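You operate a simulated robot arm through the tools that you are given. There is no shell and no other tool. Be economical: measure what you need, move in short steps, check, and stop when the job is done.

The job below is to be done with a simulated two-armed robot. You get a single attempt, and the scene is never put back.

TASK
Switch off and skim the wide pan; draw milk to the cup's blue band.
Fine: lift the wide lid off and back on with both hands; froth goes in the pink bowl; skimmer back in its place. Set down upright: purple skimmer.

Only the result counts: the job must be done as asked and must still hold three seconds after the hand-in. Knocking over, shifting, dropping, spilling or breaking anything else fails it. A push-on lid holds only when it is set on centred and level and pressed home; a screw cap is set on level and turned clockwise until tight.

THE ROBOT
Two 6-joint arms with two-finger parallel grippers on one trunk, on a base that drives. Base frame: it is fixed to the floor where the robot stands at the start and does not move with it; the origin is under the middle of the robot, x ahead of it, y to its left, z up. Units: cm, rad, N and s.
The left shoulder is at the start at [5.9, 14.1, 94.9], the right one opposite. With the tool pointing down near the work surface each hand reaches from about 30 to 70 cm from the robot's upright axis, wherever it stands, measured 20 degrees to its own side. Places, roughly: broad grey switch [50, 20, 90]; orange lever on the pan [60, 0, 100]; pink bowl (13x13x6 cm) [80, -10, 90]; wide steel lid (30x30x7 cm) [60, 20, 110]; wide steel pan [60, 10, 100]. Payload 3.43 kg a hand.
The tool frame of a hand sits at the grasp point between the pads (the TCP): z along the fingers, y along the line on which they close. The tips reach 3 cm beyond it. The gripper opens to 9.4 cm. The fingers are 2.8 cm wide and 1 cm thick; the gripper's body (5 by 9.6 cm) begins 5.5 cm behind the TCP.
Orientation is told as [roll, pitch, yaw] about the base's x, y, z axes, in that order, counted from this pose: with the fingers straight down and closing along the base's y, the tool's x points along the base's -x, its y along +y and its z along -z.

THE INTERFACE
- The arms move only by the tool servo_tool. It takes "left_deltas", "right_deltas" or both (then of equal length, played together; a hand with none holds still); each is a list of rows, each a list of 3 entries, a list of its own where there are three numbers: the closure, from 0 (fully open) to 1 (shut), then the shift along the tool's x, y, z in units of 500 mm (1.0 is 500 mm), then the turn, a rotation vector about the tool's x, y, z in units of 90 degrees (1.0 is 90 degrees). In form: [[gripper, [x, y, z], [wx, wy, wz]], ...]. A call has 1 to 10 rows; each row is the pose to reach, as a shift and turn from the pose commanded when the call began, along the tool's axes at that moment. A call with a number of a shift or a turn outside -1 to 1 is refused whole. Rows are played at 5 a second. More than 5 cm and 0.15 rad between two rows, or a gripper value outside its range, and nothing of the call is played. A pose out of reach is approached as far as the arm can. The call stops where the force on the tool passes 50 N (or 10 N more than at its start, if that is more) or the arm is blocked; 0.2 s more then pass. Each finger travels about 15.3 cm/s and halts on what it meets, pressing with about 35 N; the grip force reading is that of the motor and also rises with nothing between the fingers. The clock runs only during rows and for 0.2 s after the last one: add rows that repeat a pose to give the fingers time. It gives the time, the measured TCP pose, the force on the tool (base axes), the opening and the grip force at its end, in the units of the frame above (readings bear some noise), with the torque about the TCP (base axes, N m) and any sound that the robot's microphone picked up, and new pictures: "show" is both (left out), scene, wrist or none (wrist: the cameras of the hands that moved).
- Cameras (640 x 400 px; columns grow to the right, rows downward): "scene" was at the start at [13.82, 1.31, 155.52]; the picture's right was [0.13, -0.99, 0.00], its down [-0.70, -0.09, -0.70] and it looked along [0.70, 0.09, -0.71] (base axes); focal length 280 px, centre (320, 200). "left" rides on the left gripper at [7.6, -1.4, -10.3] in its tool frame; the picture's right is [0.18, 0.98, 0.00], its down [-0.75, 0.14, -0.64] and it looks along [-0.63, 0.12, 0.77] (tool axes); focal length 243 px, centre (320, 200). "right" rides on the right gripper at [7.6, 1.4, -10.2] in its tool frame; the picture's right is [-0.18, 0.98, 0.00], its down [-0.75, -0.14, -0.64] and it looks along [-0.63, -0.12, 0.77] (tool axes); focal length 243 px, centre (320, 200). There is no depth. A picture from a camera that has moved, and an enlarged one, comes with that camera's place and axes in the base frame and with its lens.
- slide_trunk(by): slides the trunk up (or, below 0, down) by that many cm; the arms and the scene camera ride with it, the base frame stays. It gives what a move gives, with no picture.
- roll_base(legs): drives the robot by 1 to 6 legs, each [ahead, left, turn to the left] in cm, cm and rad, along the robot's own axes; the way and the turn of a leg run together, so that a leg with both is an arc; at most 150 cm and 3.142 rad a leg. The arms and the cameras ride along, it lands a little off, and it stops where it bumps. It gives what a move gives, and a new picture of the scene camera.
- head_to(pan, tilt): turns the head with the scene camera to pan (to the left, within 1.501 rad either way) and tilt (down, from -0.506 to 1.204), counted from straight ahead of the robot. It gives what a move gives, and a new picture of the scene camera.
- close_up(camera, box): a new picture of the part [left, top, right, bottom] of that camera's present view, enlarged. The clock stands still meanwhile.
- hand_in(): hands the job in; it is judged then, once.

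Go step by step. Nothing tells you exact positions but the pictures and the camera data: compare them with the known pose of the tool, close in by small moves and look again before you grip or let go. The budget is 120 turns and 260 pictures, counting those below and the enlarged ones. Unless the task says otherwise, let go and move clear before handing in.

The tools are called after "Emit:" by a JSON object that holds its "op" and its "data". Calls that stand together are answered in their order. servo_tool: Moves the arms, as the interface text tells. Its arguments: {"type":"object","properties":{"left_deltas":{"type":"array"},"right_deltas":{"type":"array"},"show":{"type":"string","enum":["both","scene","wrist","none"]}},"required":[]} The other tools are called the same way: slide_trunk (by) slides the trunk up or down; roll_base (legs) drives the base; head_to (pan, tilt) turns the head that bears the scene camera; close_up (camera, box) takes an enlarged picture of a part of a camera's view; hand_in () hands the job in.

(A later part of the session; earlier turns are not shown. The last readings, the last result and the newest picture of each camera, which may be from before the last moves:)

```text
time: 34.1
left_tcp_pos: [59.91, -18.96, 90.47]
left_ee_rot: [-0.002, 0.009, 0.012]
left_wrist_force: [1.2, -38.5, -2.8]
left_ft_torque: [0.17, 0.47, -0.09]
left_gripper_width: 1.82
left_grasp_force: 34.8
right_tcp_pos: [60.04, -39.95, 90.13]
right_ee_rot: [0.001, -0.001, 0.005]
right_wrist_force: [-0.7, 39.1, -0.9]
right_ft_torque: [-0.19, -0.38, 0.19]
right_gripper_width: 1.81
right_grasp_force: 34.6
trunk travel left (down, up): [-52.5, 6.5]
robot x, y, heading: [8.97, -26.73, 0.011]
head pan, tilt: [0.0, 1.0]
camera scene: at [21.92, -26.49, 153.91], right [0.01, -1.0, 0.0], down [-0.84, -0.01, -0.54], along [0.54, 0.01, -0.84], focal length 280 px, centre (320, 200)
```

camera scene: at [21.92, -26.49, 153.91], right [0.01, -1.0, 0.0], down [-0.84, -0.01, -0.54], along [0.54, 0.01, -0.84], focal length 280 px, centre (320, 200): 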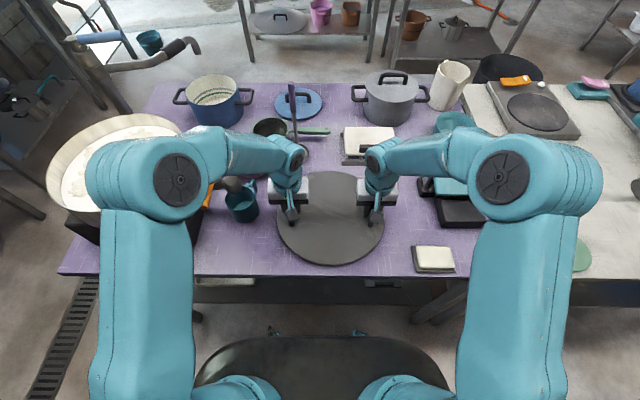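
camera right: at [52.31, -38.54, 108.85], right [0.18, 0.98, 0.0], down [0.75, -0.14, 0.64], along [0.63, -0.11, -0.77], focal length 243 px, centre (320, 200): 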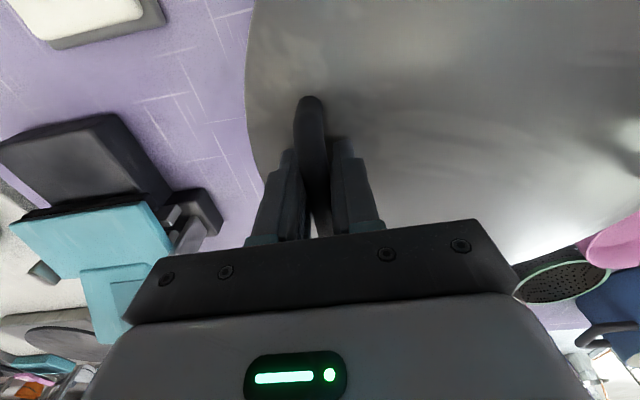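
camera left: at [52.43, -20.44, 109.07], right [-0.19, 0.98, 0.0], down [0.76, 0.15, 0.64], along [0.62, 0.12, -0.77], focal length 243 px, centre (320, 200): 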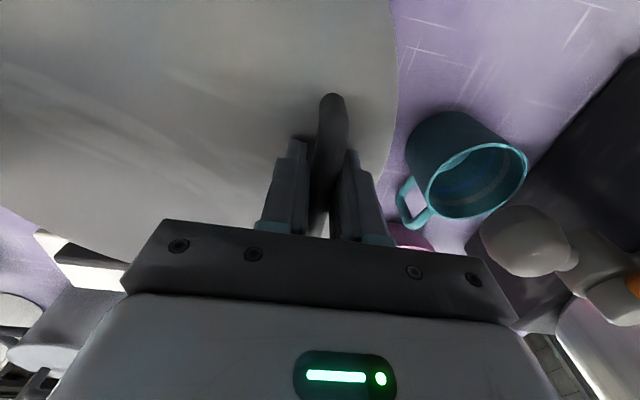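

Emit:
{"op": "servo_tool", "data": {"left_deltas": [[1, [0, -0.005, 0.01], [0, 0, 0]], [1, [0, -0.005, 0.02], [0, 0, 0]], [1, [0, -0.005, 0.03], [0, 0, 0]], [1, [0, -0.005, 0.04], [0, 0, 0]], [1, [0, -0.005, 0.05], [0, 0, 0]], [1, [0, -0.005, 0.06], [0, 0, 0]], [1, [0, -0.005, 0.07], [0, 0, 0]], [1, [0, -0.005, 0.08], [0, 0, 0]]], "right_deltas": [[1, [0, 0.005, 0.01], [0, 0, 0]], [1, [0, 0.005, 0.02], [0, 0, 0]], [1, [0, 0.005, 0.03], [0, 0, 0]], [1, [0, 0.005, 0.04], [0, 0, 0]], [1, [0, 0.005, 0.05], [0, 0, 0]], [1, [0, 0.005, 0.06], [0, 0, 0]], [1, [0, 0.005, 0.07], [0, 0, 0]], [1, [0, 0.005, 0.08], [0, 0, 0]]], "show": "scene"}}

```text
time: 34.7
left_tcp_pos: [60.0, -18.84, 89.97]
left_ee_rot: [0.001, -0.004, 0.012]
left_wrist_force: [-4.0, 1.9, 17.7]
left_ft_torque: [-0.01, 0.69, -0.1]
left_gripper_width: 1.82
left_grasp_force: 35.3
right_tcp_pos: [60.11, -39.88, 89.91]
right_ee_rot: [-0.001, -0.014, 0.004]
right_wrist_force: [-5.2, 2.6, 23.7]
right_ft_torque: [0.09, 1.57, 0.27]
right_gripper_width: 1.82
right_grasp_force: 34.7
trunk travel left (down, up): [-52.5, 6.5]
robot x, y, heading: [9.09, -26.84, 0.011]
head pan, tilt: [0.0, 1.0]
stopped in row 3 (right hand): the force on the tool passed its limit at 55 N (the readings are from after the stop); the commanded pose is now the measured one
camera scene: at [21.32, -26.42, 154.02], right [0.01, -1.0, 0.0], down [-0.84, -0.01, -0.54], along [0.54, 0.01, -0.84], focal length 280 px, centre (320, 200)
```

scene: 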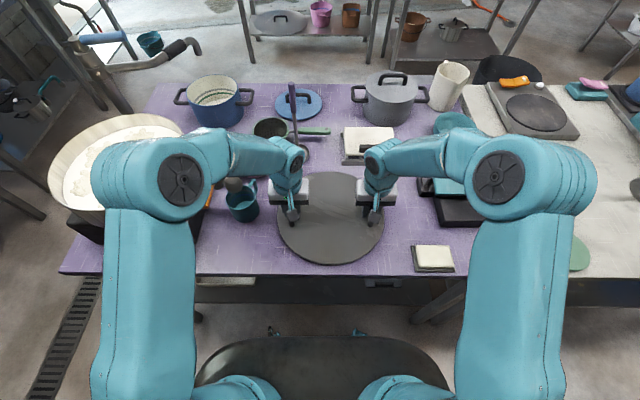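

Emit:
{"op": "servo_tool", "data": {"left_deltas": [[0.5, [0, 0, 0], [0, 0, 0]], [0.3, [0, 0, 0], [0, 0, 0]], [0.3, [0, 0, -0.08], [0, 0, 0]], [0.3, [0, 0, -0.16], [0, 0, 0]], [0.3, [0, 0, -0.25], [0, 0, 0]], [0.3, [0, 0, -0.34], [0, 0, 0]], [0.3, [0, 0, -0.43], [0, 0, 0]], [0.3, [0, 0, -0.52], [0, 0, 0]], [0.3, [0, 0, -0.61], [0, 0, 0]], [0.3, [0, 0, -0.7], [0, 0, 0]]], "right_deltas": [[0.5, [0, 0, 0], [0, 0, 0]], [0.3, [0, 0, 0], [0, 0, 0]], [0.3, [0, 0, -0.08], [0, 0, 0]], [0.3, [0, 0, -0.16], [0, 0, 0]], [0.3, [0, 0, -0.25], [0, 0, 0]], [0.3, [0, 0, -0.34], [0, 0, 0]], [0.3, [0, 0, -0.43], [0, 0, 0]], [0.3, [0, 0, -0.52], [0, 0, 0]], [0.3, [0, 0, -0.61], [0, 0, 0]], [0.3, [0, 0, -0.7], [0, 0, 0]]]}}

```text
time: 35.2
left_tcp_pos: [60.14, -18.56, 89.92]
left_ee_rot: [0.003, -0.003, 0.013]
left_wrist_force: [-4.8, 5.1, 16.3]
left_ft_torque: [-0.4, 0.35, -0.18]
left_gripper_width: 6.33
left_grasp_force: 0.1
right_tcp_pos: [60.41, -40.01, 89.85]
right_ee_rot: [-0.002, -0.022, 0.002]
right_wrist_force: [-1.7, 0.3, 12.4]
right_ft_torque: [0.44, 0.25, 0.15]
right_gripper_width: 6.5
right_grasp_force: 0.0
trunk travel left (down, up): [-52.5, 6.5]
robot x, y, heading: [8.64, -27.02, 0.014]
head pan, tilt: [0.0, 1.0]
stopped in row 2 (right hand): the force on the tool passed its limit at 120 N (the readings are from after the stop); the commanded pose is now the measured one
camera scene: at [21.46, -26.32, 153.93], right [0.01, -1.0, 0.0], down [-0.84, -0.01, -0.54], along [0.54, 0.0, -0.84], focal length 280 px, centre (320, 200)
camera right: at [52.6, -38.6, 100.12], right [0.18, 0.98, 0.0], down [0.74, -0.14, 0.66], along [0.65, -0.12, -0.75], focal length 243 px, centre (320, 200)
camera left: at [52.49, -20.19, 100.21], right [-0.2, 0.98, 0.0], down [0.75, 0.15, 0.64], along [0.63, 0.13, -0.76], focal length 243 px, centre (320, 200)
```

scene: 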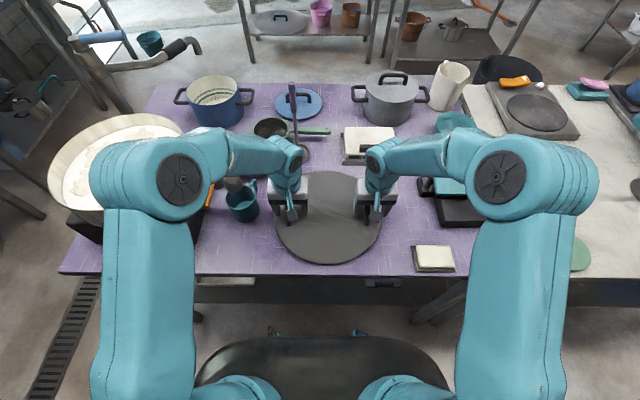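
right: 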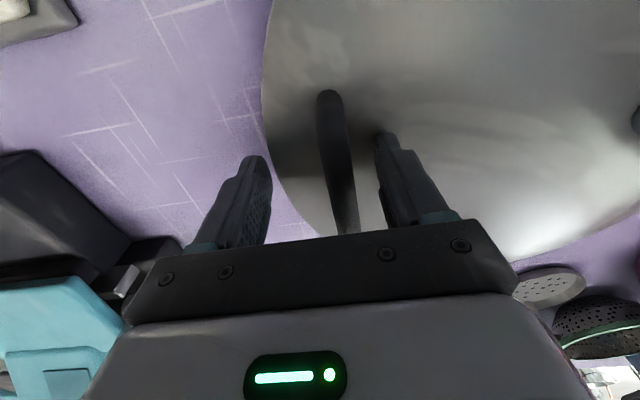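
left: 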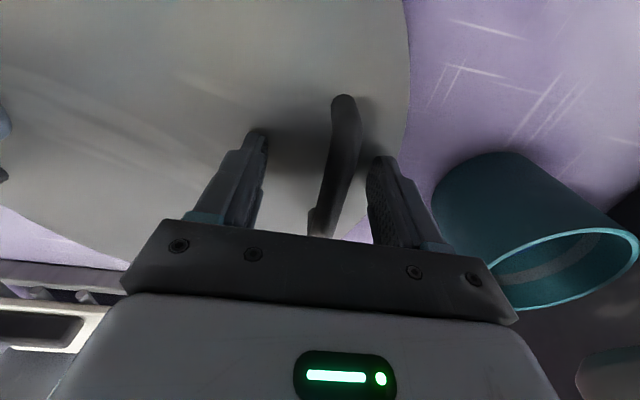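

Emit:
{"op": "servo_tool", "data": {"left_deltas": [[0.3, [0, 0, -0.04], [0, 0, 0]], [0.3, [0, 0, -0.12], [0, 0, 0]], [0.3, [0, 0, -0.2], [0, 0, 0]], [0.3, [0, 0, -0.29], [0, 0, 0]], [0.3, [0, 0, -0.38], [0, 0, 0]], [0.3, [0, 0, -0.47], [0, 0, 0]], [0.3, [0, 0, -0.56], [0, 0, 0]], [0.3, [0, 0, -0.65], [0, 0, 0]], [0.3, [0, 0, -0.7], [0, 0, 0]]], "right_deltas": [[0.3, [0, 0, -0.04], [0, 0, 0]], [0.3, [0, 0, -0.12], [0, 0, 0]], [0.3, [0, 0, -0.2], [0, 0, 0]], [0.3, [0, 0, -0.29], [0, 0, 0]], [0.3, [0, 0, -0.38], [0, 0, 0]], [0.3, [0, 0, -0.47], [0, 0, 0]], [0.3, [0, 0, -0.56], [0, 0, 0]], [0.3, [0, 0, -0.65], [0, 0, 0]], [0.3, [0, 0, -0.7], [0, 0, 0]]]}}

```text
time: 37.2
left_tcp_pos: [60.02, -18.94, 124.81]
left_ee_rot: [0.004, 0.0, 0.012]
left_wrist_force: [-0.4, -0.3, 1.2]
left_ft_torque: [0.0, -0.04, 0.0]
left_gripper_width: 6.54
left_grasp_force: 0.0
right_tcp_pos: [59.88, -40.04, 124.86]
right_ee_rot: [-0.004, -0.016, 0.0]
right_wrist_force: [-0.6, -0.7, 0.6]
right_ft_torque: [-0.01, 0.03, 0.02]
right_gripper_width: 6.6
right_grasp_force: 0.0
trunk travel left (down, up): [-52.5, 6.5]
robot x, y, heading: [9.04, -26.62, 0.011]
head pan, tilt: [0.0, 1.0]
camera scene: at [21.7, -26.53, 153.93], right [0.01, -1.0, 0.0], down [-0.84, -0.01, -0.54], along [0.54, 0.01, -0.84], focal length 280 px, centre (320, 200)
camera right: at [52.25, -38.77, 135.1], right [0.18, 0.98, 0.0], down [0.74, -0.14, 0.65], along [0.64, -0.12, -0.76], focal length 243 px, centre (320, 200)
camera left: at [52.39, -20.67, 135.14], right [-0.2, 0.98, 0.0], down [0.75, 0.15, 0.64], along [0.63, 0.13, -0.77], focal length 243 px, centre (320, 200)
```

scene: 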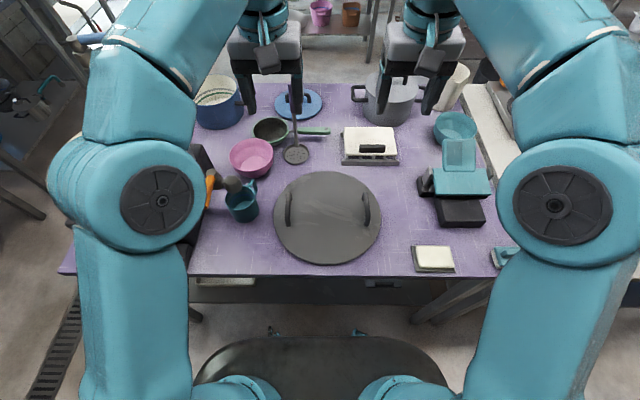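
right: 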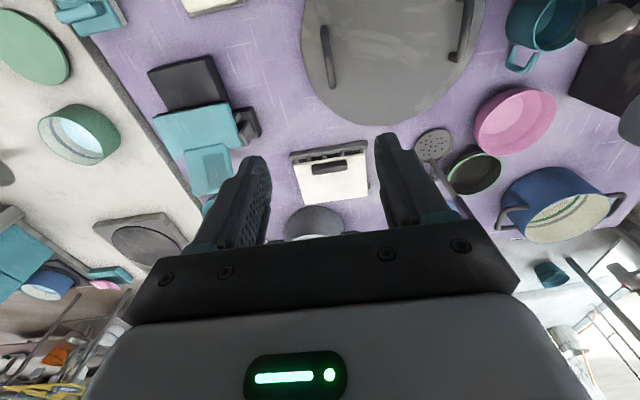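
left: 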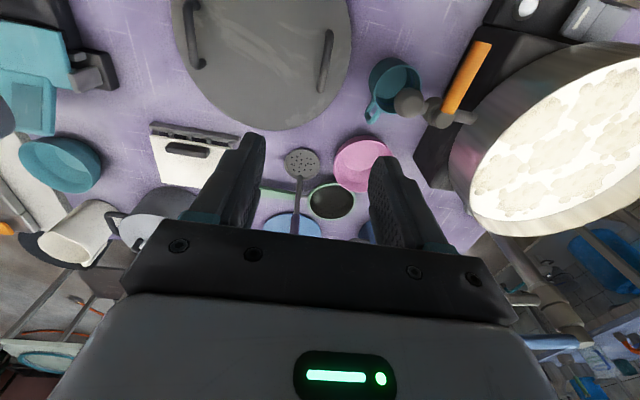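

Emit:
{"op": "close_up", "data": {"camera": "left", "box": [430, 20, 640, 240]}}

Emit:
{"op": "close_up", "data": {"camera": "scene", "box": [200, 70, 360, 230]}}

Emit:
{"op": "close_up", "data": {"camera": "left", "box": [240, 30, 500, 260]}}

```text
1.82 times, centred on (535, 130) of left
camera zoom: at [52.39, -20.67, 135.14], right [-0.2, 0.98, 0.0], down [0.75, 0.15, 0.64], along [0.63, 0.13, -0.77], focal length 441 px, centre (-71, 327)
```

zoom: 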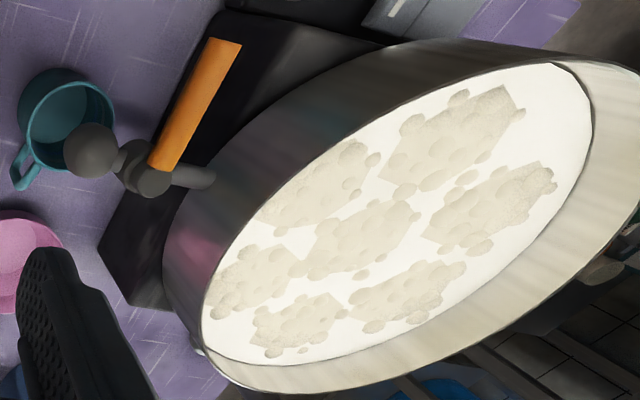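

```text
2.50 times, centred on (280, 150) of scene
camera zoom: at [21.7, -26.53, 153.93], right [0.01, -1.0, 0.0], down [-0.84, -0.01, -0.54], along [0.54, 0.01, -0.84], focal length 700 px, centre (420, 325)
```

zoom: 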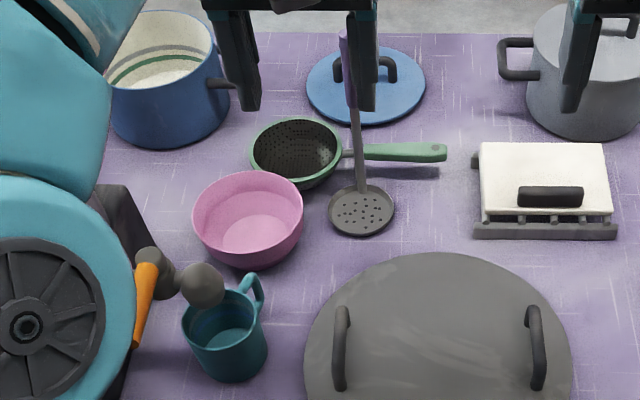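

```text
1.74 times, centred on (370, 145) of left
camera zoom: at [52.39, -20.67, 135.14], right [-0.2, 0.98, 0.0], down [0.75, 0.15, 0.64], along [0.63, 0.13, -0.77], focal length 422 px, centre (233, 296)
```

zoom: 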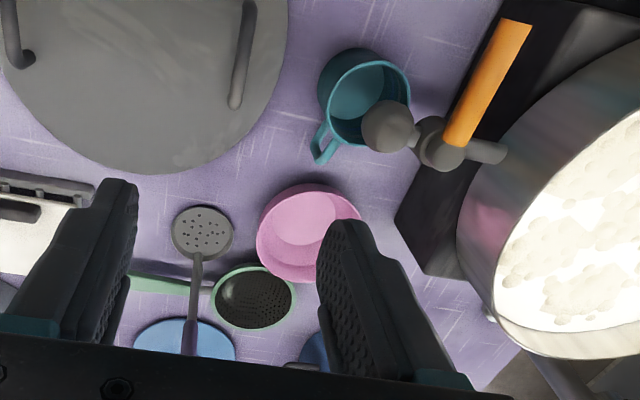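

Emit:
{"op": "roll_base", "data": {"legs": [[4.5, 27, -0.011]]}}

Emit:
{"op": "servo_tool", "data": {"left_deltas": [[0, [0.06, 0.06, -0.01], [0, 0, 0]], [0, [0.12, 0.12, -0.02], [0, 0, 0]], [0, [0.18, 0.18, -0.03], [0, 0, 0]], [0, [0.24, 0.24, -0.03], [0, 0, 0]], [0, [0.3, 0.3, -0.03], [0, 0, 0]], [0, [0.36, 0.36, -0.03], [0, 0, 0]], [0, [0.42, 0.42, -0.03], [0, 0, 0]], [0, [0.44, 0.48, -0.03], [0, 0, 0]]], "right_deltas": [[0.3, [0, 0, 0], [0, -0.07, 0]], [0.3, [0, 0, 0], [0, -0.14, 0]], [0.3, [0, 0, 0], [0, -0.21, 0]], [0.3, [0, 0, 0], [0, -0.28, 0]], [0.3, [0, 0, 0], [0, -0.35, 0]], [0.3, [0, 0, 0], [0, -0.42, 0]], [0.3, [0, 0, 0], [0, -0.49, 0]], [0.3, [0, 0, 0], [0, -0.556, 0]]]}}

```text
time: 41.2
left_tcp_pos: [64.66, 7.34, 124.68]
left_ee_rot: [0.002, 0.001, -0.002]
left_wrist_force: [0.1, -0.3, -0.4]
left_ft_torque: [-0.06, 0.01, 0.01]
left_gripper_width: 6.58
left_grasp_force: 0.1
right_tcp_pos: [64.29, -13.74, 124.79]
right_ee_rot: [-0.005, -0.015, -0.011]
right_wrist_force: [0.2, 0.0, 0.6]
right_ft_torque: [-0.02, -0.03, 0.03]
right_gripper_width: 6.57
right_grasp_force: 0.1
trunk travel left (down, up): [-52.5, 6.5]
robot x, y, heading: [13.44, -0.05, -0.004]
head pan, tilt: [0.0, 1.0]
camera scene: at [26.25, 0.57, 153.92], right [0.0, -1.0, 0.0], down [-0.84, 0.0, -0.54], along [0.54, 0.0, -0.84], focal length 280 px, centre (320, 200)
```

scene: 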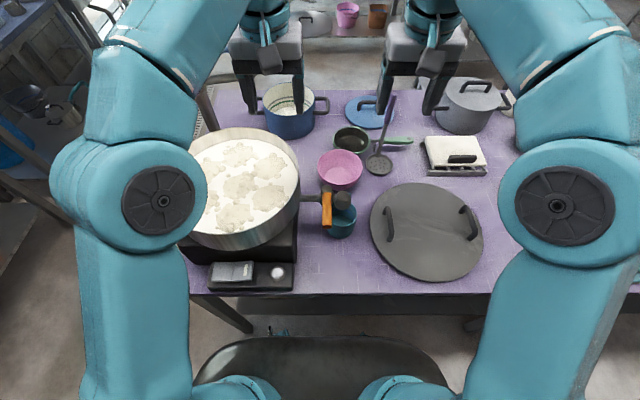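

```text
time: 43.0
left_tcp_pos: [42.82, 31.31, 126.43]
left_ee_rot: [0.003, -0.001, -0.003]
left_wrist_force: [-0.2, -0.4, 0.9]
left_ft_torque: [0.01, 0.0, 0.01]
left_gripper_width: 9.38
left_grasp_force: 0.1
right_tcp_pos: [64.28, -14.05, 124.89]
right_ee_rot: [-0.003, -0.89, -0.008]
right_wrist_force: [-0.8, -0.1, -0.7]
right_ft_torque: [0.04, -0.02, 0.02]
right_gripper_width: 6.57
right_grasp_force: 0.0
trunk travel left (down, up): [-52.5, 6.5]
robot x, y, heading: [13.21, 0.04, -0.006]
head pan, tilt: [0.0, 1.0]
camera scene: at [26.26, 0.41, 153.91], right [0.0, -1.0, 0.0], down [-0.84, 0.0, -0.54], along [0.54, 0.0, -0.84], focal length 280 px, centre (320, 200)
camera right: at [51.64, -12.44, 125.43], right [0.13, 0.98, 0.14], down [-0.03, -0.14, 0.99], along [0.99, -0.13, 0.01], focal length 243 px, centre (320, 200)
camera left: at [35.14, 29.74, 136.59], right [-0.18, 0.98, 0.0], down [0.75, 0.14, 0.64], along [0.63, 0.12, -0.77], focal length 243 px, centre (320, 200)
```

scene: 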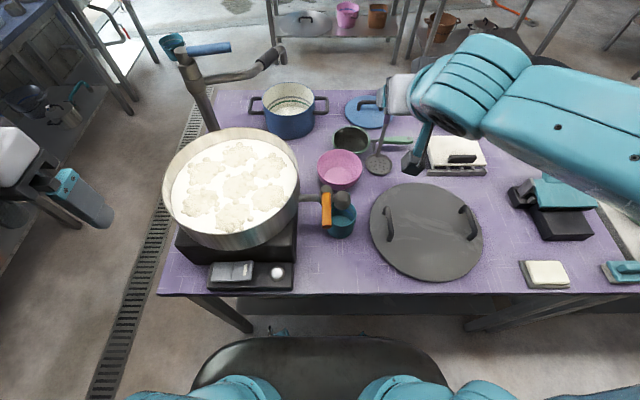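
right: 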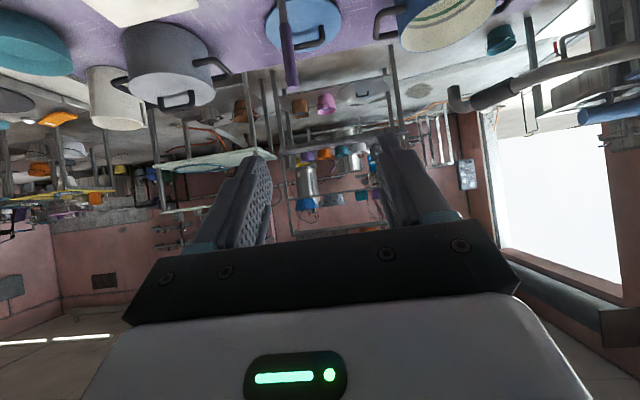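
left: 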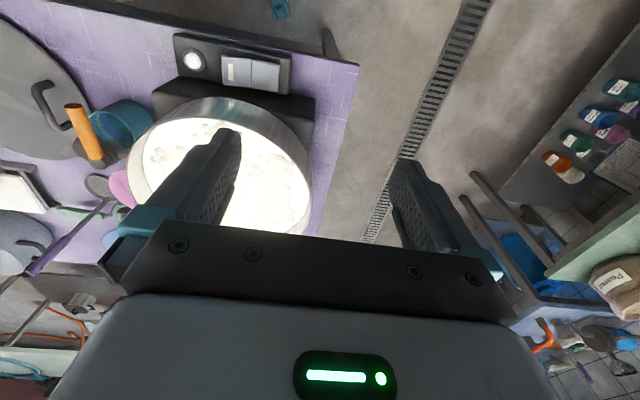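

Emit:
{"op": "servo_tool", "data": {"right_deltas": [[0, [0.035, -0.0153, 0.07], [0, 0, 0]], [0, [0.07, -0.0307, 0.14], [0, 0, 0]], [0, [0.105, -0.046, 0.21], [0, 0, 0]], [0, [0.14, -0.0613, 0.28], [0, 0, 0]], [0, [0.175, -0.0767, 0.35], [0, 0, 0]], [0, [0.2106, -0.092, 0.42], [0, 0, 0]], [0, [0.2106, -0.092, 0.42], [0, 0, 0]]]}}

```text
time: 44.6
left_tcp_pos: [42.43, 31.33, 126.34]
left_ee_rot: [0.003, 0.001, -0.003]
left_wrist_force: [-0.4, 0.6, 0.3]
left_ft_torque: [-0.01, -0.01, 0.0]
left_gripper_width: 9.43
left_grasp_force: 0.0
right_tcp_pos: [73.51, -18.71, 103.32]
right_ee_rot: [-0.005, -0.889, -0.009]
right_wrist_force: [0.0, 0.8, 0.1]
right_ft_torque: [0.0, 0.01, -0.01]
right_gripper_width: 9.45
right_grasp_force: 0.0
trunk travel left (down, up): [-52.5, 6.5]
robot x, y, heading: [13.4, -0.26, -0.003]
head pan, tilt: [0.0, 1.0]
camera scene: at [25.96, 0.44, 153.94], right [0.0, -1.0, 0.0], down [-0.84, 0.0, -0.54], along [0.54, 0.0, -0.84], focal length 280 px, centre (320, 200)
camera right: at [60.89, -17.24, 103.94], right [0.13, 0.98, 0.14], down [-0.03, -0.14, 0.99], along [0.99, -0.13, 0.01], focal length 243 px, centre (320, 200)
```

scene: 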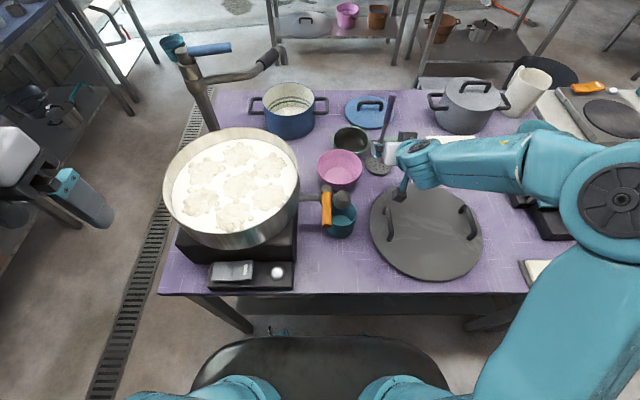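
right: 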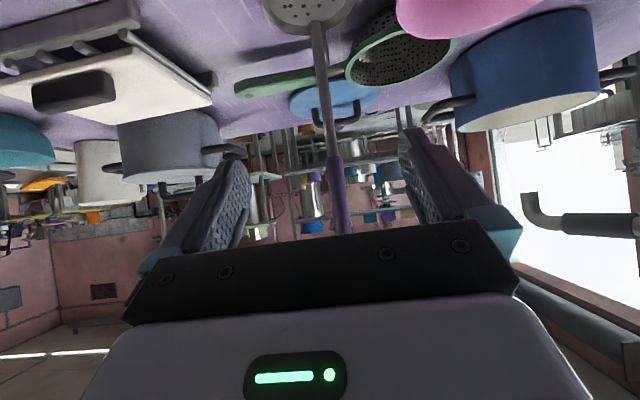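

Emit:
{"op": "servo_tool", "data": {"right_deltas": [[0, [-0.055, 0.004, 0.065], [0, 0, 0]], [0, [-0.11, 0.004, 0.13], [0, 0, 0]], [0, [-0.164, 0.004, 0.196], [0, 0, 0]], [0, [-0.164, 0.004, 0.196], [0, 0, 0]]]}}

Emit:
{"op": "close_up", "data": {"camera": "scene", "box": [340, 80, 460, 190]}}

```text
time: 45.6
left_tcp_pos: [42.55, 31.23, 126.4]
left_ee_rot: [0.004, -0.002, -0.003]
left_wrist_force: [0.7, -0.4, -0.5]
left_ft_torque: [0.01, -0.01, -0.01]
left_gripper_width: 9.41
left_grasp_force: 0.0
right_tcp_pos: [86.37, -18.47, 103.64]
right_ee_rot: [-0.004, -0.893, -0.008]
right_wrist_force: [-0.1, -0.3, 0.5]
right_ft_torque: [-0.01, 0.03, -0.01]
right_gripper_width: 9.37
right_grasp_force: 0.1
trunk travel left (down, up): [-52.5, 6.5]
robot x, y, heading: [13.28, 0.0, -0.008]
head pan, tilt: [0.0, 1.0]
camera scene: at [25.91, 0.37, 153.95], right [0.0, -1.0, 0.0], down [-0.84, 0.0, -0.54], along [0.54, 0.0, -0.84], focal length 280 px, centre (320, 200)
camera right: at [73.66, -17.01, 104.2], right [0.13, 0.98, 0.14], down [-0.03, -0.14, 0.99], along [0.99, -0.13, 0.01], focal length 243 px, centre (320, 200)
```

scene: 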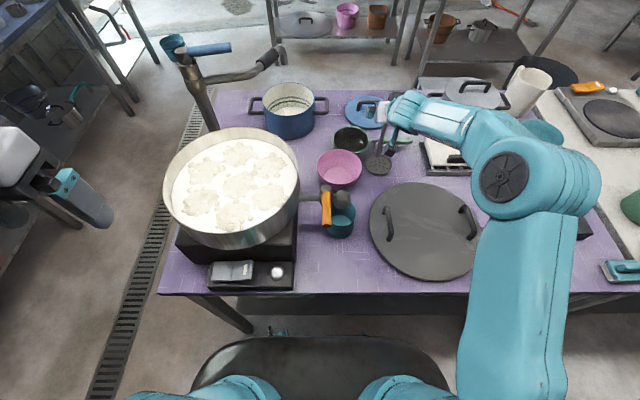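
right: 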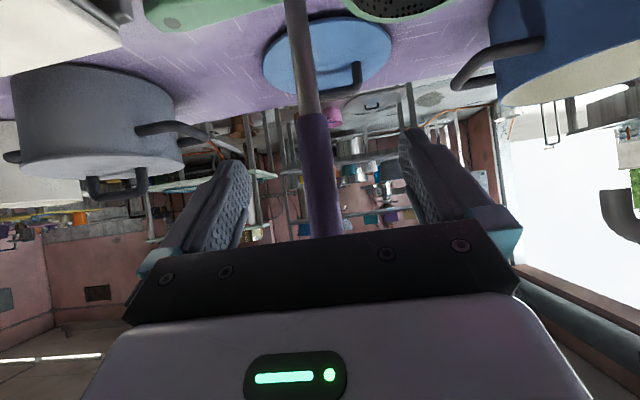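

```text
3.64 times, centred on (400, 135) of scene
camera zoom: at [25.91, 0.37, 153.95], right [0.0, -1.0, 0.0], down [-0.84, 0.0, -0.54], along [0.54, 0.0, -0.84], focal length 1018 px, centre (29, 436)
```

zoom: 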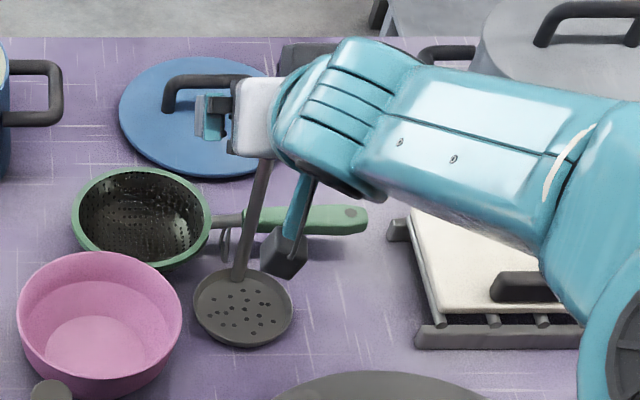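

Emit:
{"op": "servo_tool", "data": {"right_deltas": [[0.2, [-0.006, 0, 0.007], [0, 0, 0]], [0.5, [-0.006, 0, 0.007], [0, 0, 0]], [0.7, [-0.006, 0, 0.007], [0, 0, 0]], [1, [-0.006, 0, 0.007], [0, 0, 0]], [1, [-0.006, 0, 0.007], [0, 0, 0]], [1, [-0.006, 0, 0.007], [0, 0, 0]]]}}

Emit:
{"op": "close_up", "data": {"camera": "scene", "box": [340, 80, 460, 190]}}

```text
time: 47.0
left_tcp_pos: [42.68, 31.25, 126.28]
left_ee_rot: [0.003, 0.0, -0.002]
left_wrist_force: [0.4, 0.2, 0.6]
left_ft_torque: [-0.01, 0.0, -0.02]
left_gripper_width: 9.4
left_grasp_force: 0.1
right_tcp_pos: [86.95, -18.62, 103.55]
right_ee_rot: [-0.003, -0.89, -0.009]
right_wrist_force: [-1.3, 0.7, 3.5]
right_ft_torque: [0.08, 0.15, 0.01]
right_gripper_width: 2.15
right_grasp_force: 34.5
trunk travel left (down, up): [-52.5, 6.5]
robot x, y, heading: [13.55, 0.25, -0.004]
head pan, tilt: [0.0, 1.0]
camera scene: at [26.13, 0.38, 153.93], right [0.0, -1.0, 0.0], down [-0.84, 0.0, -0.54], along [0.54, 0.0, -0.84], focal length 280 px, centre (320, 200)
camera right: at [74.29, -17.11, 104.2], right [0.13, 0.98, 0.14], down [-0.03, -0.14, 0.99], along [0.99, -0.13, 0.01], focal length 243 px, centre (320, 200)
```

scene: 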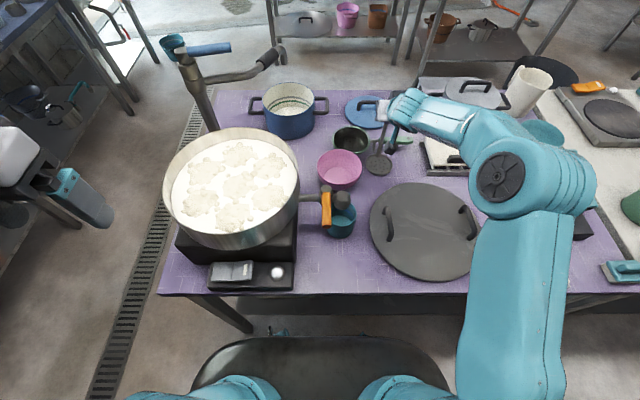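
right: 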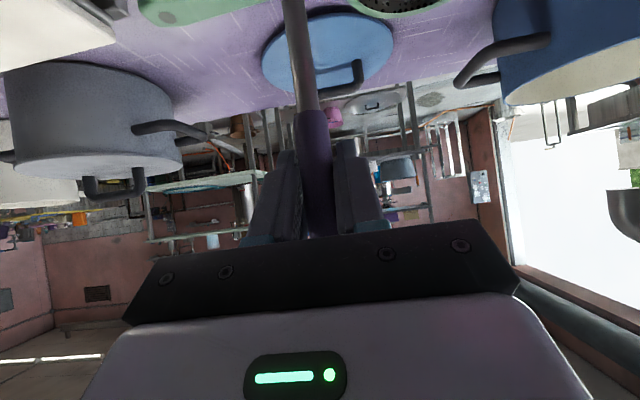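

```text
3.64 times, centred on (400, 135) of scene
camera zoom: at [26.13, 0.38, 153.93], right [0.0, -1.0, 0.0], down [-0.84, 0.0, -0.54], along [0.54, 0.0, -0.84], focal length 1018 px, centre (29, 436)
```

zoom: 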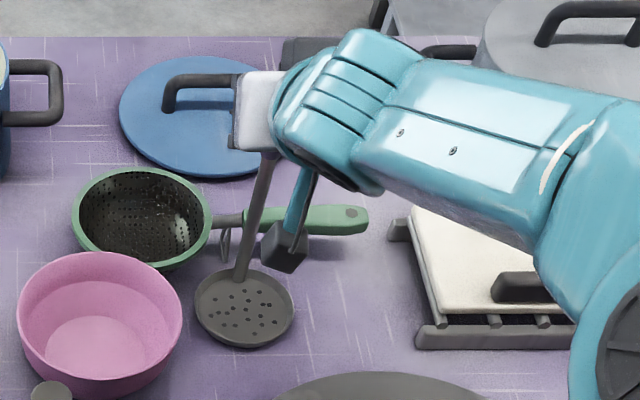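

Emit:
{"op": "servo_tool", "data": {"right_deltas": [[1, [-0.031, 0, -0.025], [0, 0, 0]], [1, [-0.093, 0, -0.0755], [0, 0, 0]], [1, [-0.155, 0, -0.1258], [0, 0, 0]], [1, [-0.22, 0, -0.178], [0, 0, 0]], [1, [-0.29, 0, -0.235], [0, 0, 0]], [1, [-0.35, 0, -0.283], [0, 0, 0]], [1, [-0.335, 0, -0.36], [0, 0, 0]], [1, [-0.281, 0, -0.4465], [0, 0, 0]], [1, [-0.2275, 0, -0.512], [0, 0, 0]], [1, [-0.174, 0, -0.578], [0, 0, 0]]]}}

```text
refused: row 8 steps farther than a row can; nothing moved
```

Emit:
{"op": "servo_tool", "data": {"right_deltas": [[1, [-0.031, 0, -0.025], [0, 0, 0]], [1, [-0.093, 0, -0.0755], [0, 0, 0]], [1, [-0.155, 0, -0.1258], [0, 0, 0]], [1, [-0.22, 0, -0.178], [0, 0, 0]], [1, [-0.29, 0, -0.235], [0, 0, 0]], [1, [-0.35, 0, -0.283], [0, 0, 0]], [1, [-0.335, 0, -0.36], [0, 0, 0]], [1, [-0.281, 0, -0.43], [0, 0, 0]], [1, [-0.2275, 0, -0.504], [0, 0, 0]], [1, [-0.174, 0, -0.578], [0, 0, 0]]]}}

```text
time: 49.2
left_tcp_pos: [42.43, 31.28, 126.4]
left_ee_rot: [0.003, -0.004, 0.0]
left_wrist_force: [-1.1, -0.1, -0.4]
left_ft_torque: [0.03, -0.05, 0.0]
left_gripper_width: 9.38
left_grasp_force: 0.0
right_tcp_pos: [69.85, -18.2, 128.31]
right_ee_rot: [-0.003, -0.89, -0.01]
right_wrist_force: [-1.0, 0.2, -1.4]
right_ft_torque: [0.02, -0.02, 0.0]
right_gripper_width: 2.15
right_grasp_force: 35.5
trunk travel left (down, up): [-52.5, 6.5]
robot x, y, heading: [13.25, 0.26, -0.004]
head pan, tilt: [0.0, 1.0]
camera scene: at [25.77, 0.31, 153.97], right [0.0, -1.0, 0.0], down [-0.84, 0.0, -0.54], along [0.54, 0.0, -0.84], focal length 280 px, centre (320, 200)
camera right: at [57.22, -16.78, 128.9], right [0.13, 0.98, 0.14], down [-0.03, -0.14, 0.99], along [0.99, -0.13, 0.01], focal length 243 px, centre (320, 200)
```

scene: 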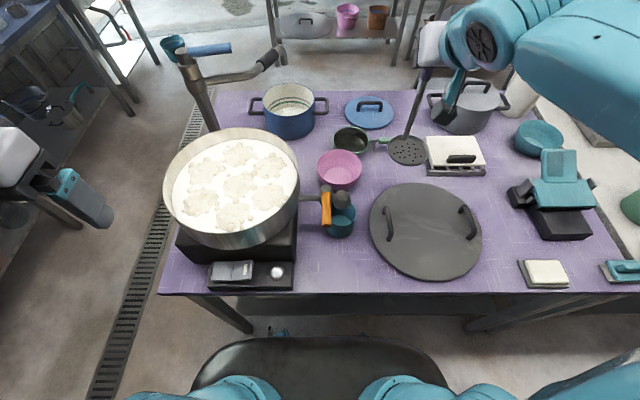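
right: 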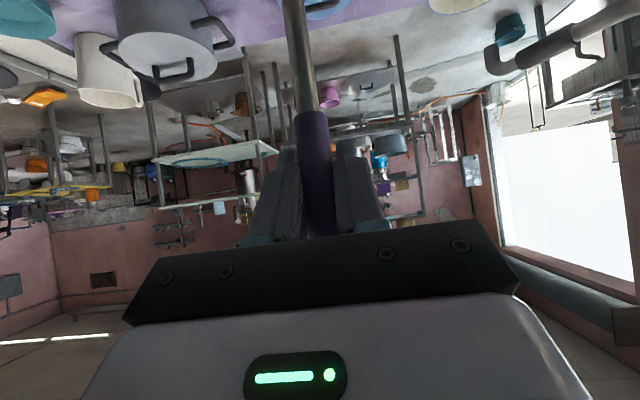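

Emit:
{"op": "close_up", "data": {"camera": "scene", "box": [155, 115, 315, 255]}}

Emit:
{"op": "roll_base", "data": {"legs": [[-3.5, 33, 0.004]]}}

Emit:
{"op": "head_to", "data": {"pan": -0.3, "tilt": 1.0}}

```text
2.86 times, centred on (235, 185) of scene
camera zoom: at [25.77, 0.31, 153.97], right [0.0, -1.0, 0.0], down [-0.84, 0.0, -0.54], along [0.54, 0.0, -0.84], focal length 800 px, centre (563, 243)
```

zoom: 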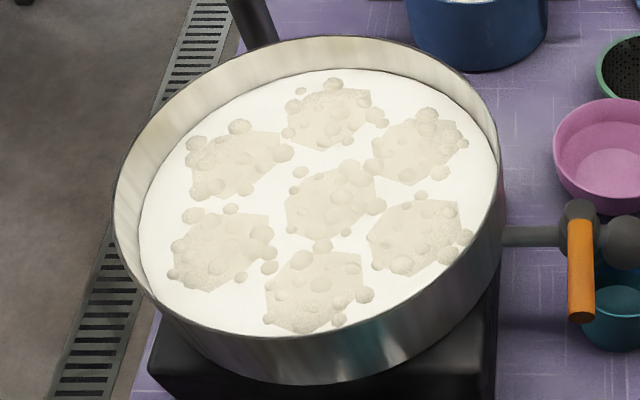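

```text
time: 54.0
left_tcp_pos: [38.88, 64.59, 126.39]
left_ee_rot: [0.003, 0.0, 0.006]
left_wrist_force: [-1.0, -0.6, 0.8]
left_ft_torque: [0.02, 0.01, 0.02]
left_gripper_width: 9.42
left_grasp_force: 0.2
right_tcp_pos: [66.8, 15.36, 128.07]
right_ee_rot: [-0.001, -0.89, -0.004]
right_wrist_force: [0.3, 0.1, -0.8]
right_ft_torque: [-0.01, -0.05, 0.03]
right_gripper_width: 2.13
right_grasp_force: 35.2
trunk travel left (down, up): [-52.5, 6.5]
robot x, y, heading: [9.59, 33.65, 0.004]
head pan, tilt: [0.0, 1.0]
camera scene: at [22.48, 33.77, 153.93], right [0.01, -1.0, 0.0], down [-0.84, 0.0, -0.54], along [0.54, 0.0, -0.84], focal length 280 px, centre (320, 200)
```

scene: 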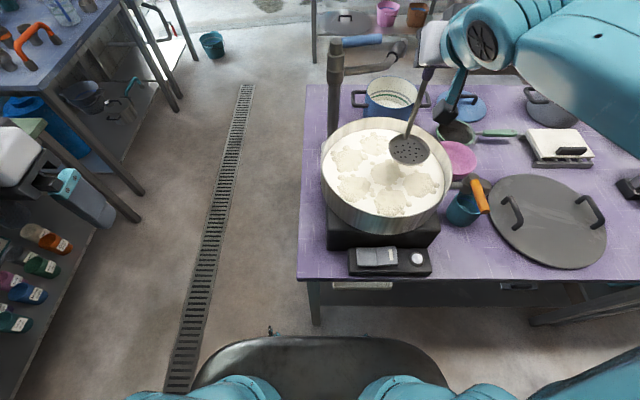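

```text
time: 54.8
left_tcp_pos: [38.84, 64.71, 126.29]
left_ee_rot: [0.002, 0.0, 0.006]
left_wrist_force: [0.0, 0.9, 0.2]
left_ft_torque: [0.0, 0.01, 0.02]
left_gripper_width: 9.39
left_grasp_force: 0.1
right_tcp_pos: [66.81, 15.37, 128.16]
right_ee_rot: [-0.003, -0.887, -0.002]
right_wrist_force: [0.8, -0.1, -1.8]
right_ft_torque: [0.04, -0.05, 0.03]
right_gripper_width: 2.15
right_grasp_force: 35.2
trunk travel left (down, up): [-52.5, 6.5]
robot x, y, heading: [9.87, 33.47, 0.01]
head pan, tilt: [-0.3, 1.0]
camera scene: at [22.29, 31.87, 153.92], right [-0.29, -0.96, 0.0], down [-0.81, 0.24, -0.54], along [0.52, -0.16, -0.84], focal length 280 px, centre (320, 200)
```

scene: 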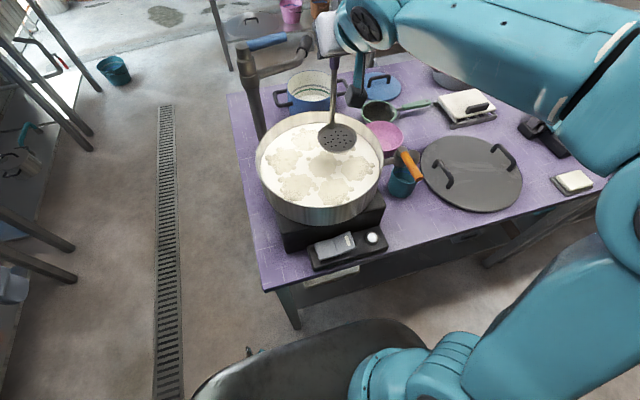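

Emit:
{"op": "servo_tool", "data": {"right_deltas": [[1, [0, 0.071, 0], [0, 0, 0]], [1, [0.047, 0.071, 0.038], [0, 0, 0]], [1, [0.093, 0.071, 0.0755], [0, 0, 0]], [1, [0.124, 0.071, 0.1], [0, 0, 0]], [1, [0.152, 0.071, 0.123], [0, 0, 0]], [1, [0.152, 0.071, 0.123], [0, 0, 0]]], "show": "scene"}}

Emit:
{"op": "close_up", "data": {"camera": "scene", "box": [240, 90, 400, 230]}}

Emit:
{"op": "servo_tool", "data": {"right_deltas": [[1, [-0.016, 0, -0.0126], [0, 0, 0]], [1, [-0.032, 0, -0.025], [0, 0, 0]], [1, [-0.048, 0, -0.038], [0, 0, 0]], [1, [-0.064, 0, -0.05], [0, 0, 0]], [1, [-0.093, 0, -0.0755], [0, 0, 0]], [1, [-0.124, 0, -0.1], [0, 0, 0]], [1, [-0.152, 0, -0.123], [0, 0, 0]]], "show": "scene"}}

Emit:
{"op": "close_up", "data": {"camera": "scene", "box": [240, 90, 400, 230]}}

```text
time: 56.2
left_tcp_pos: [38.87, 64.89, 126.18]
left_ee_rot: [0.002, 0.001, 0.008]
left_wrist_force: [0.1, 0.7, -0.2]
left_ft_torque: [-0.01, 0.04, 0.0]
left_gripper_width: 9.4
left_grasp_force: 0.1
right_tcp_pos: [66.59, 19.17, 118.55]
right_ee_rot: [-0.005, -0.889, 0.001]
right_wrist_force: [-1.0, 1.0, -1.2]
right_ft_torque: [0.0, -0.06, 0.01]
right_gripper_width: 2.15
right_grasp_force: 34.9
trunk travel left (down, up): [-52.5, 6.5]
robot x, y, heading: [10.04, 33.66, 0.007]
head pan, tilt: [-0.3, 1.0]
camera scene: at [22.3, 31.99, 153.92], right [-0.29, -0.96, 0.0], down [-0.81, 0.24, -0.54], along [0.52, -0.16, -0.84], focal length 280 px, centre (320, 200)
```

scene: 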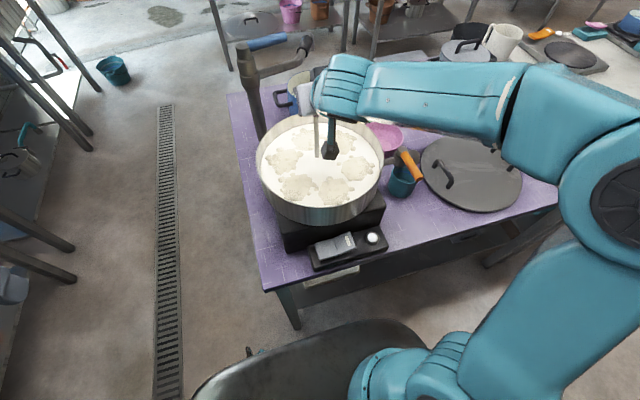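

```text
2.86 times, centred on (320, 160) of scene
camera zoom: at [22.3, 31.99, 153.92], right [-0.29, -0.96, 0.0], down [-0.81, 0.24, -0.54], along [0.52, -0.16, -0.84], focal length 800 px, centre (320, 314)
```

zoom: 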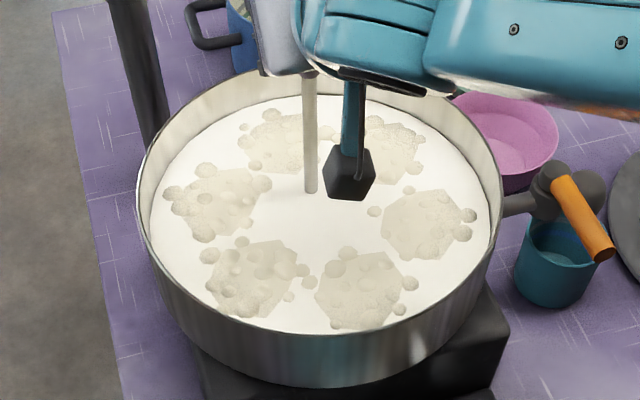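

```text
time: 57.8
left_tcp_pos: [38.9, 64.72, 126.19]
left_ee_rot: [0.004, 0.0, 0.007]
left_wrist_force: [-0.4, 0.8, -0.3]
left_ft_torque: [-0.04, -0.02, -0.01]
left_gripper_width: 9.39
left_grasp_force: 0.1
right_tcp_pos: [66.73, 19.24, 128.17]
right_ee_rot: [-0.004, -0.89, -0.001]
right_wrist_force: [-0.3, 0.1, -2.0]
right_ft_torque: [-0.01, -0.04, -0.02]
right_gripper_width: 2.14
right_grasp_force: 34.8
trunk travel left (down, up): [-52.5, 6.5]
robot x, y, heading: [10.17, 33.31, 0.006]
head pan, tilt: [-0.3, 1.0]
camera scene: at [22.24, 31.82, 153.92], right [-0.29, -0.96, 0.0], down [-0.81, 0.24, -0.54], along [0.52, -0.16, -0.84], focal length 280 px, centre (320, 200)
```

scene: 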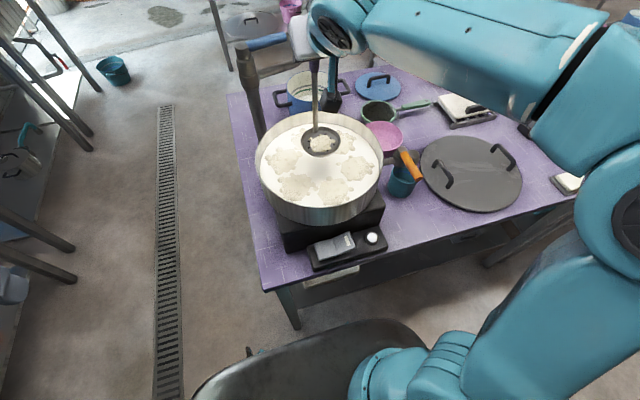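

```text
2.86 times, centred on (320, 160) of scene
camera zoom: at [22.24, 31.82, 153.92], right [-0.29, -0.96, 0.0], down [-0.81, 0.24, -0.54], along [0.52, -0.16, -0.84], focal length 800 px, centre (320, 314)
```

zoom: 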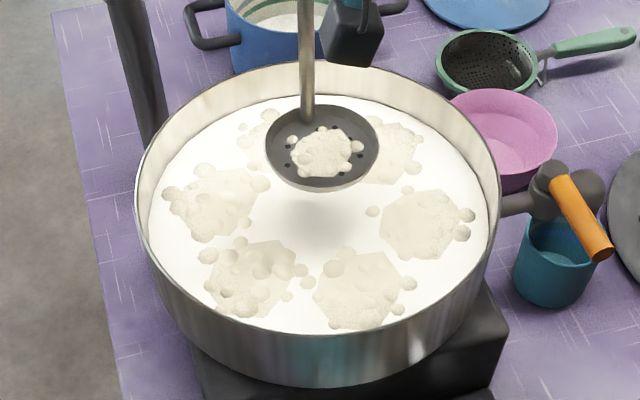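

Emit:
{"op": "servo_tool", "data": {"right_deltas": [[1, [0.022, -0.075, -0.027], [0, 0, 0]], [1, [0.044, -0.15, -0.054], [0, 0, 0]], [1, [0.091, -0.15, -0.016], [0, 0, 0]], [1, [0.137, -0.15, 0.0215], [0, 0, 0]], [1, [0.168, -0.15, 0.046], [0, 0, 0]], [1, [0.196, -0.15, 0.069], [0, 0, 0]], [1, [0.196, -0.15, 0.069], [0, 0, 0]]], "show": "none"}}

Emit:
{"op": "servo_tool", "data": {"right_deltas": [[1, [-0.016, 0, -0.0126], [0, 0, 0]], [1, [-0.032, 0, -0.025], [0, 0, 0]], [1, [-0.048, 0, -0.038], [0, 0, 0]], [1, [-0.064, 0, -0.05], [0, 0, 0]], [1, [-0.093, 0, -0.0755], [0, 0, 0]], [1, [-0.124, 0, -0.1], [0, 0, 0]], [1, [-0.152, 0, -0.123], [0, 0, 0]]], "show": "none"}}

Emit:
{"op": "close_up", "data": {"camera": "scene", "box": [240, 90, 400, 230]}}

```text
time: 59.4
left_tcp_pos: [38.81, 64.86, 126.25]
left_ee_rot: [0.001, 0.0, 0.008]
left_wrist_force: [0.2, 0.3, 0.2]
left_ft_torque: [0.04, -0.01, 0.04]
left_gripper_width: 9.4
left_grasp_force: 0.0
right_tcp_pos: [63.21, 11.54, 118.28]
right_ee_rot: [-0.004, -0.889, -0.004]
right_wrist_force: [-0.5, -0.6, -1.1]
right_ft_torque: [-0.01, -0.05, 0.0]
right_gripper_width: 2.17
right_grasp_force: 34.8
trunk travel left (down, up): [-52.5, 6.5]
robot x, y, heading: [9.71, 33.63, 0.003]
head pan, tilt: [-0.3, 1.0]
```

```text
time: 61.0
left_tcp_pos: [38.93, 64.81, 126.29]
left_ee_rot: [0.004, -0.001, 0.007]
left_wrist_force: [0.0, -0.2, 0.3]
left_ft_torque: [0.0, 0.02, -0.02]
left_gripper_width: 9.41
left_grasp_force: 0.0
right_tcp_pos: [63.15, 11.37, 128.21]
right_ee_rot: [-0.004, -0.888, -0.002]
right_wrist_force: [0.5, -0.3, -1.6]
right_ft_torque: [0.0, -0.04, -0.01]
right_gripper_width: 2.13
right_grasp_force: 35.0
trunk travel left (down, up): [-52.5, 6.5]
robot x, y, heading: [10.05, 33.58, 0.004]
head pan, tilt: [-0.3, 1.0]
```

```text
2.86 times, centred on (320, 160) of scene
camera zoom: at [22.28, 31.86, 153.92], right [-0.29, -0.96, 0.0], down [-0.81, 0.24, -0.54], along [0.52, -0.16, -0.84], focal length 800 px, centre (320, 314)
```

zoom: 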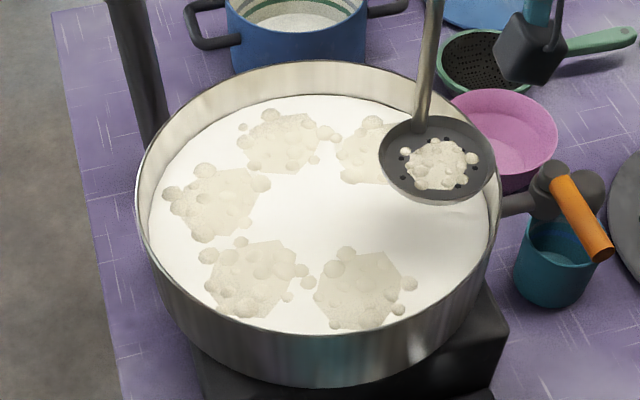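

Emit:
{"op": "servo_tool", "data": {"right_deltas": [[1, [-0.054, 0.013, 0.067], [0, 0, 0]], [1, [-0.108, 0.026, 0.134], [0, 0, 0]], [1, [-0.061, 0.026, 0.172], [0, 0, 0]], [1, [-0.015, 0.026, 0.2095], [0, 0, 0]], [1, [0.016, 0.026, 0.234], [0, 0, 0]], [1, [0.044, 0.026, 0.257], [0, 0, 0]], [1, [0.044, 0.026, 0.257], [0, 0, 0]]], "show": "none"}}

Emit:
{"op": "servo_tool", "data": {"right_deltas": [[1, [-0.016, 0, -0.0126], [0, 0, 0]], [1, [-0.032, 0, -0.025], [0, 0, 0]], [1, [-0.048, 0, -0.038], [0, 0, 0]], [1, [-0.064, 0, -0.05], [0, 0, 0]], [1, [-0.093, 0, -0.0755], [0, 0, 0]], [1, [-0.124, 0, -0.1], [0, 0, 0]], [1, [-0.152, 0, -0.123], [0, 0, 0]]], "show": "none"}}

Emit:
{"op": "close_up", "data": {"camera": "scene", "box": [240, 90, 400, 230]}}

```text
time: 62.6
left_tcp_pos: [38.89, 64.83, 126.26]
left_ee_rot: [0.005, 0.0, 0.008]
left_wrist_force: [0.2, -0.6, 0.0]
left_ft_torque: [0.02, 0.02, -0.01]
left_gripper_width: 9.4
left_grasp_force: 0.1
right_tcp_pos: [71.95, 12.74, 117.95]
right_ee_rot: [-0.002, -0.887, -0.003]
right_wrist_force: [0.4, -0.3, -1.4]
right_ft_torque: [0.0, -0.05, 0.03]
right_gripper_width: 2.15
right_grasp_force: 34.7
trunk travel left (down, up): [-52.5, 6.5]
robot x, y, heading: [9.94, 33.39, 0.004]
head pan, tilt: [-0.3, 1.0]
```

```text
time: 64.2
left_tcp_pos: [38.89, 64.85, 126.33]
left_ee_rot: [0.003, 0.0, 0.008]
left_wrist_force: [-0.6, -0.6, -0.2]
left_ft_torque: [-0.03, -0.02, -0.04]
left_gripper_width: 9.37
left_grasp_force: 0.2
right_tcp_pos: [71.7, 12.87, 128.06]
right_ee_rot: [-0.004, -0.889, -0.001]
right_wrist_force: [-0.3, -0.1, -1.9]
right_ft_torque: [-0.01, -0.07, 0.0]
right_gripper_width: 2.14
right_grasp_force: 35.2
trunk travel left (down, up): [-52.5, 6.5]
robot x, y, heading: [9.7, 33.57, 0.003]
head pan, tilt: [-0.3, 1.0]
```

```text
2.86 times, centred on (320, 160) of scene
camera zoom: at [22.21, 31.84, 153.92], right [-0.29, -0.96, 0.0], down [-0.81, 0.24, -0.54], along [0.52, -0.16, -0.84], focal length 800 px, centre (320, 314)
```

zoom: 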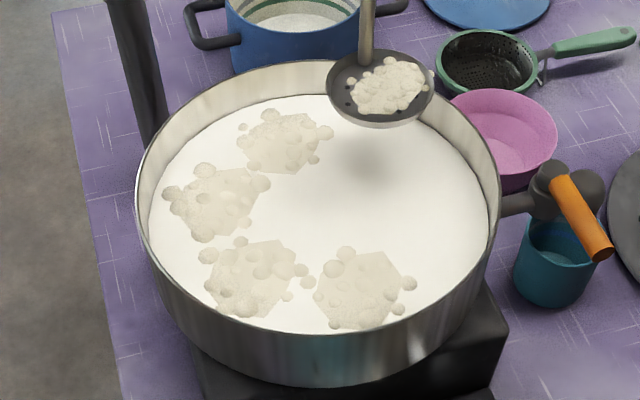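

Emit:
{"op": "roll_base", "data": {"legs": [[3.5, -33.5, -0.003]]}}

Emit:
{"op": "close_up", "data": {"camera": "scene", "box": [290, 60, 560, 230]}}

```text
time: 69.1
left_tcp_pos: [42.54, 31.06, 126.34]
left_ee_rot: [0.004, 0.0, 0.013]
left_wrist_force: [-0.4, -0.7, 0.0]
left_ft_torque: [0.0, 0.04, 0.05]
left_gripper_width: 9.4
left_grasp_force: 0.0
right_tcp_pos: [75.67, -20.69, 127.99]
right_ee_rot: [-0.007, -0.888, 0.006]
right_wrist_force: [0.2, 0.2, -1.6]
right_ft_torque: [0.02, -0.05, -0.02]
right_gripper_width: 2.15
right_grasp_force: 34.9
trunk travel left (down, up): [-52.5, 6.5]
robot x, y, heading: [13.12, -0.5, 0.018]
head pan, tilt: [-0.3, 1.0]
camera scene: at [26.09, -2.14, 153.92], right [-0.28, -0.96, 0.0], down [-0.81, 0.24, -0.54], along [0.52, -0.15, -0.84], focal length 280 px, centre (320, 200)
```

scene: 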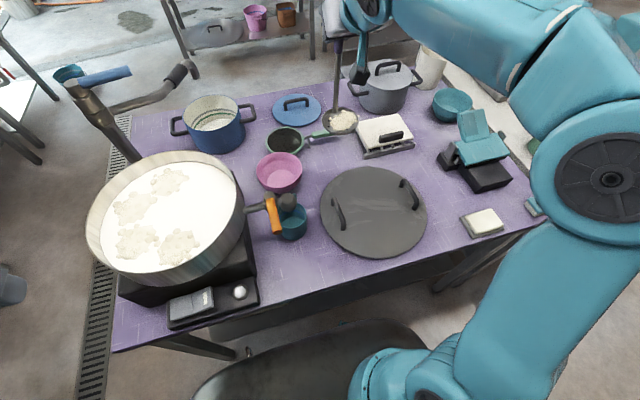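

```text
2.35 times, centred on (425, 145) of scene
camera zoom: at [26.09, -2.14, 153.92], right [-0.28, -0.96, 0.0], down [-0.81, 0.24, -0.54], along [0.52, -0.15, -0.84], focal length 659 px, centre (73, 329)
```

zoom: 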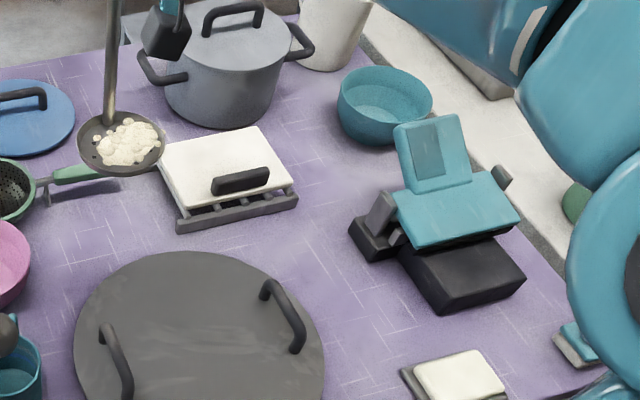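

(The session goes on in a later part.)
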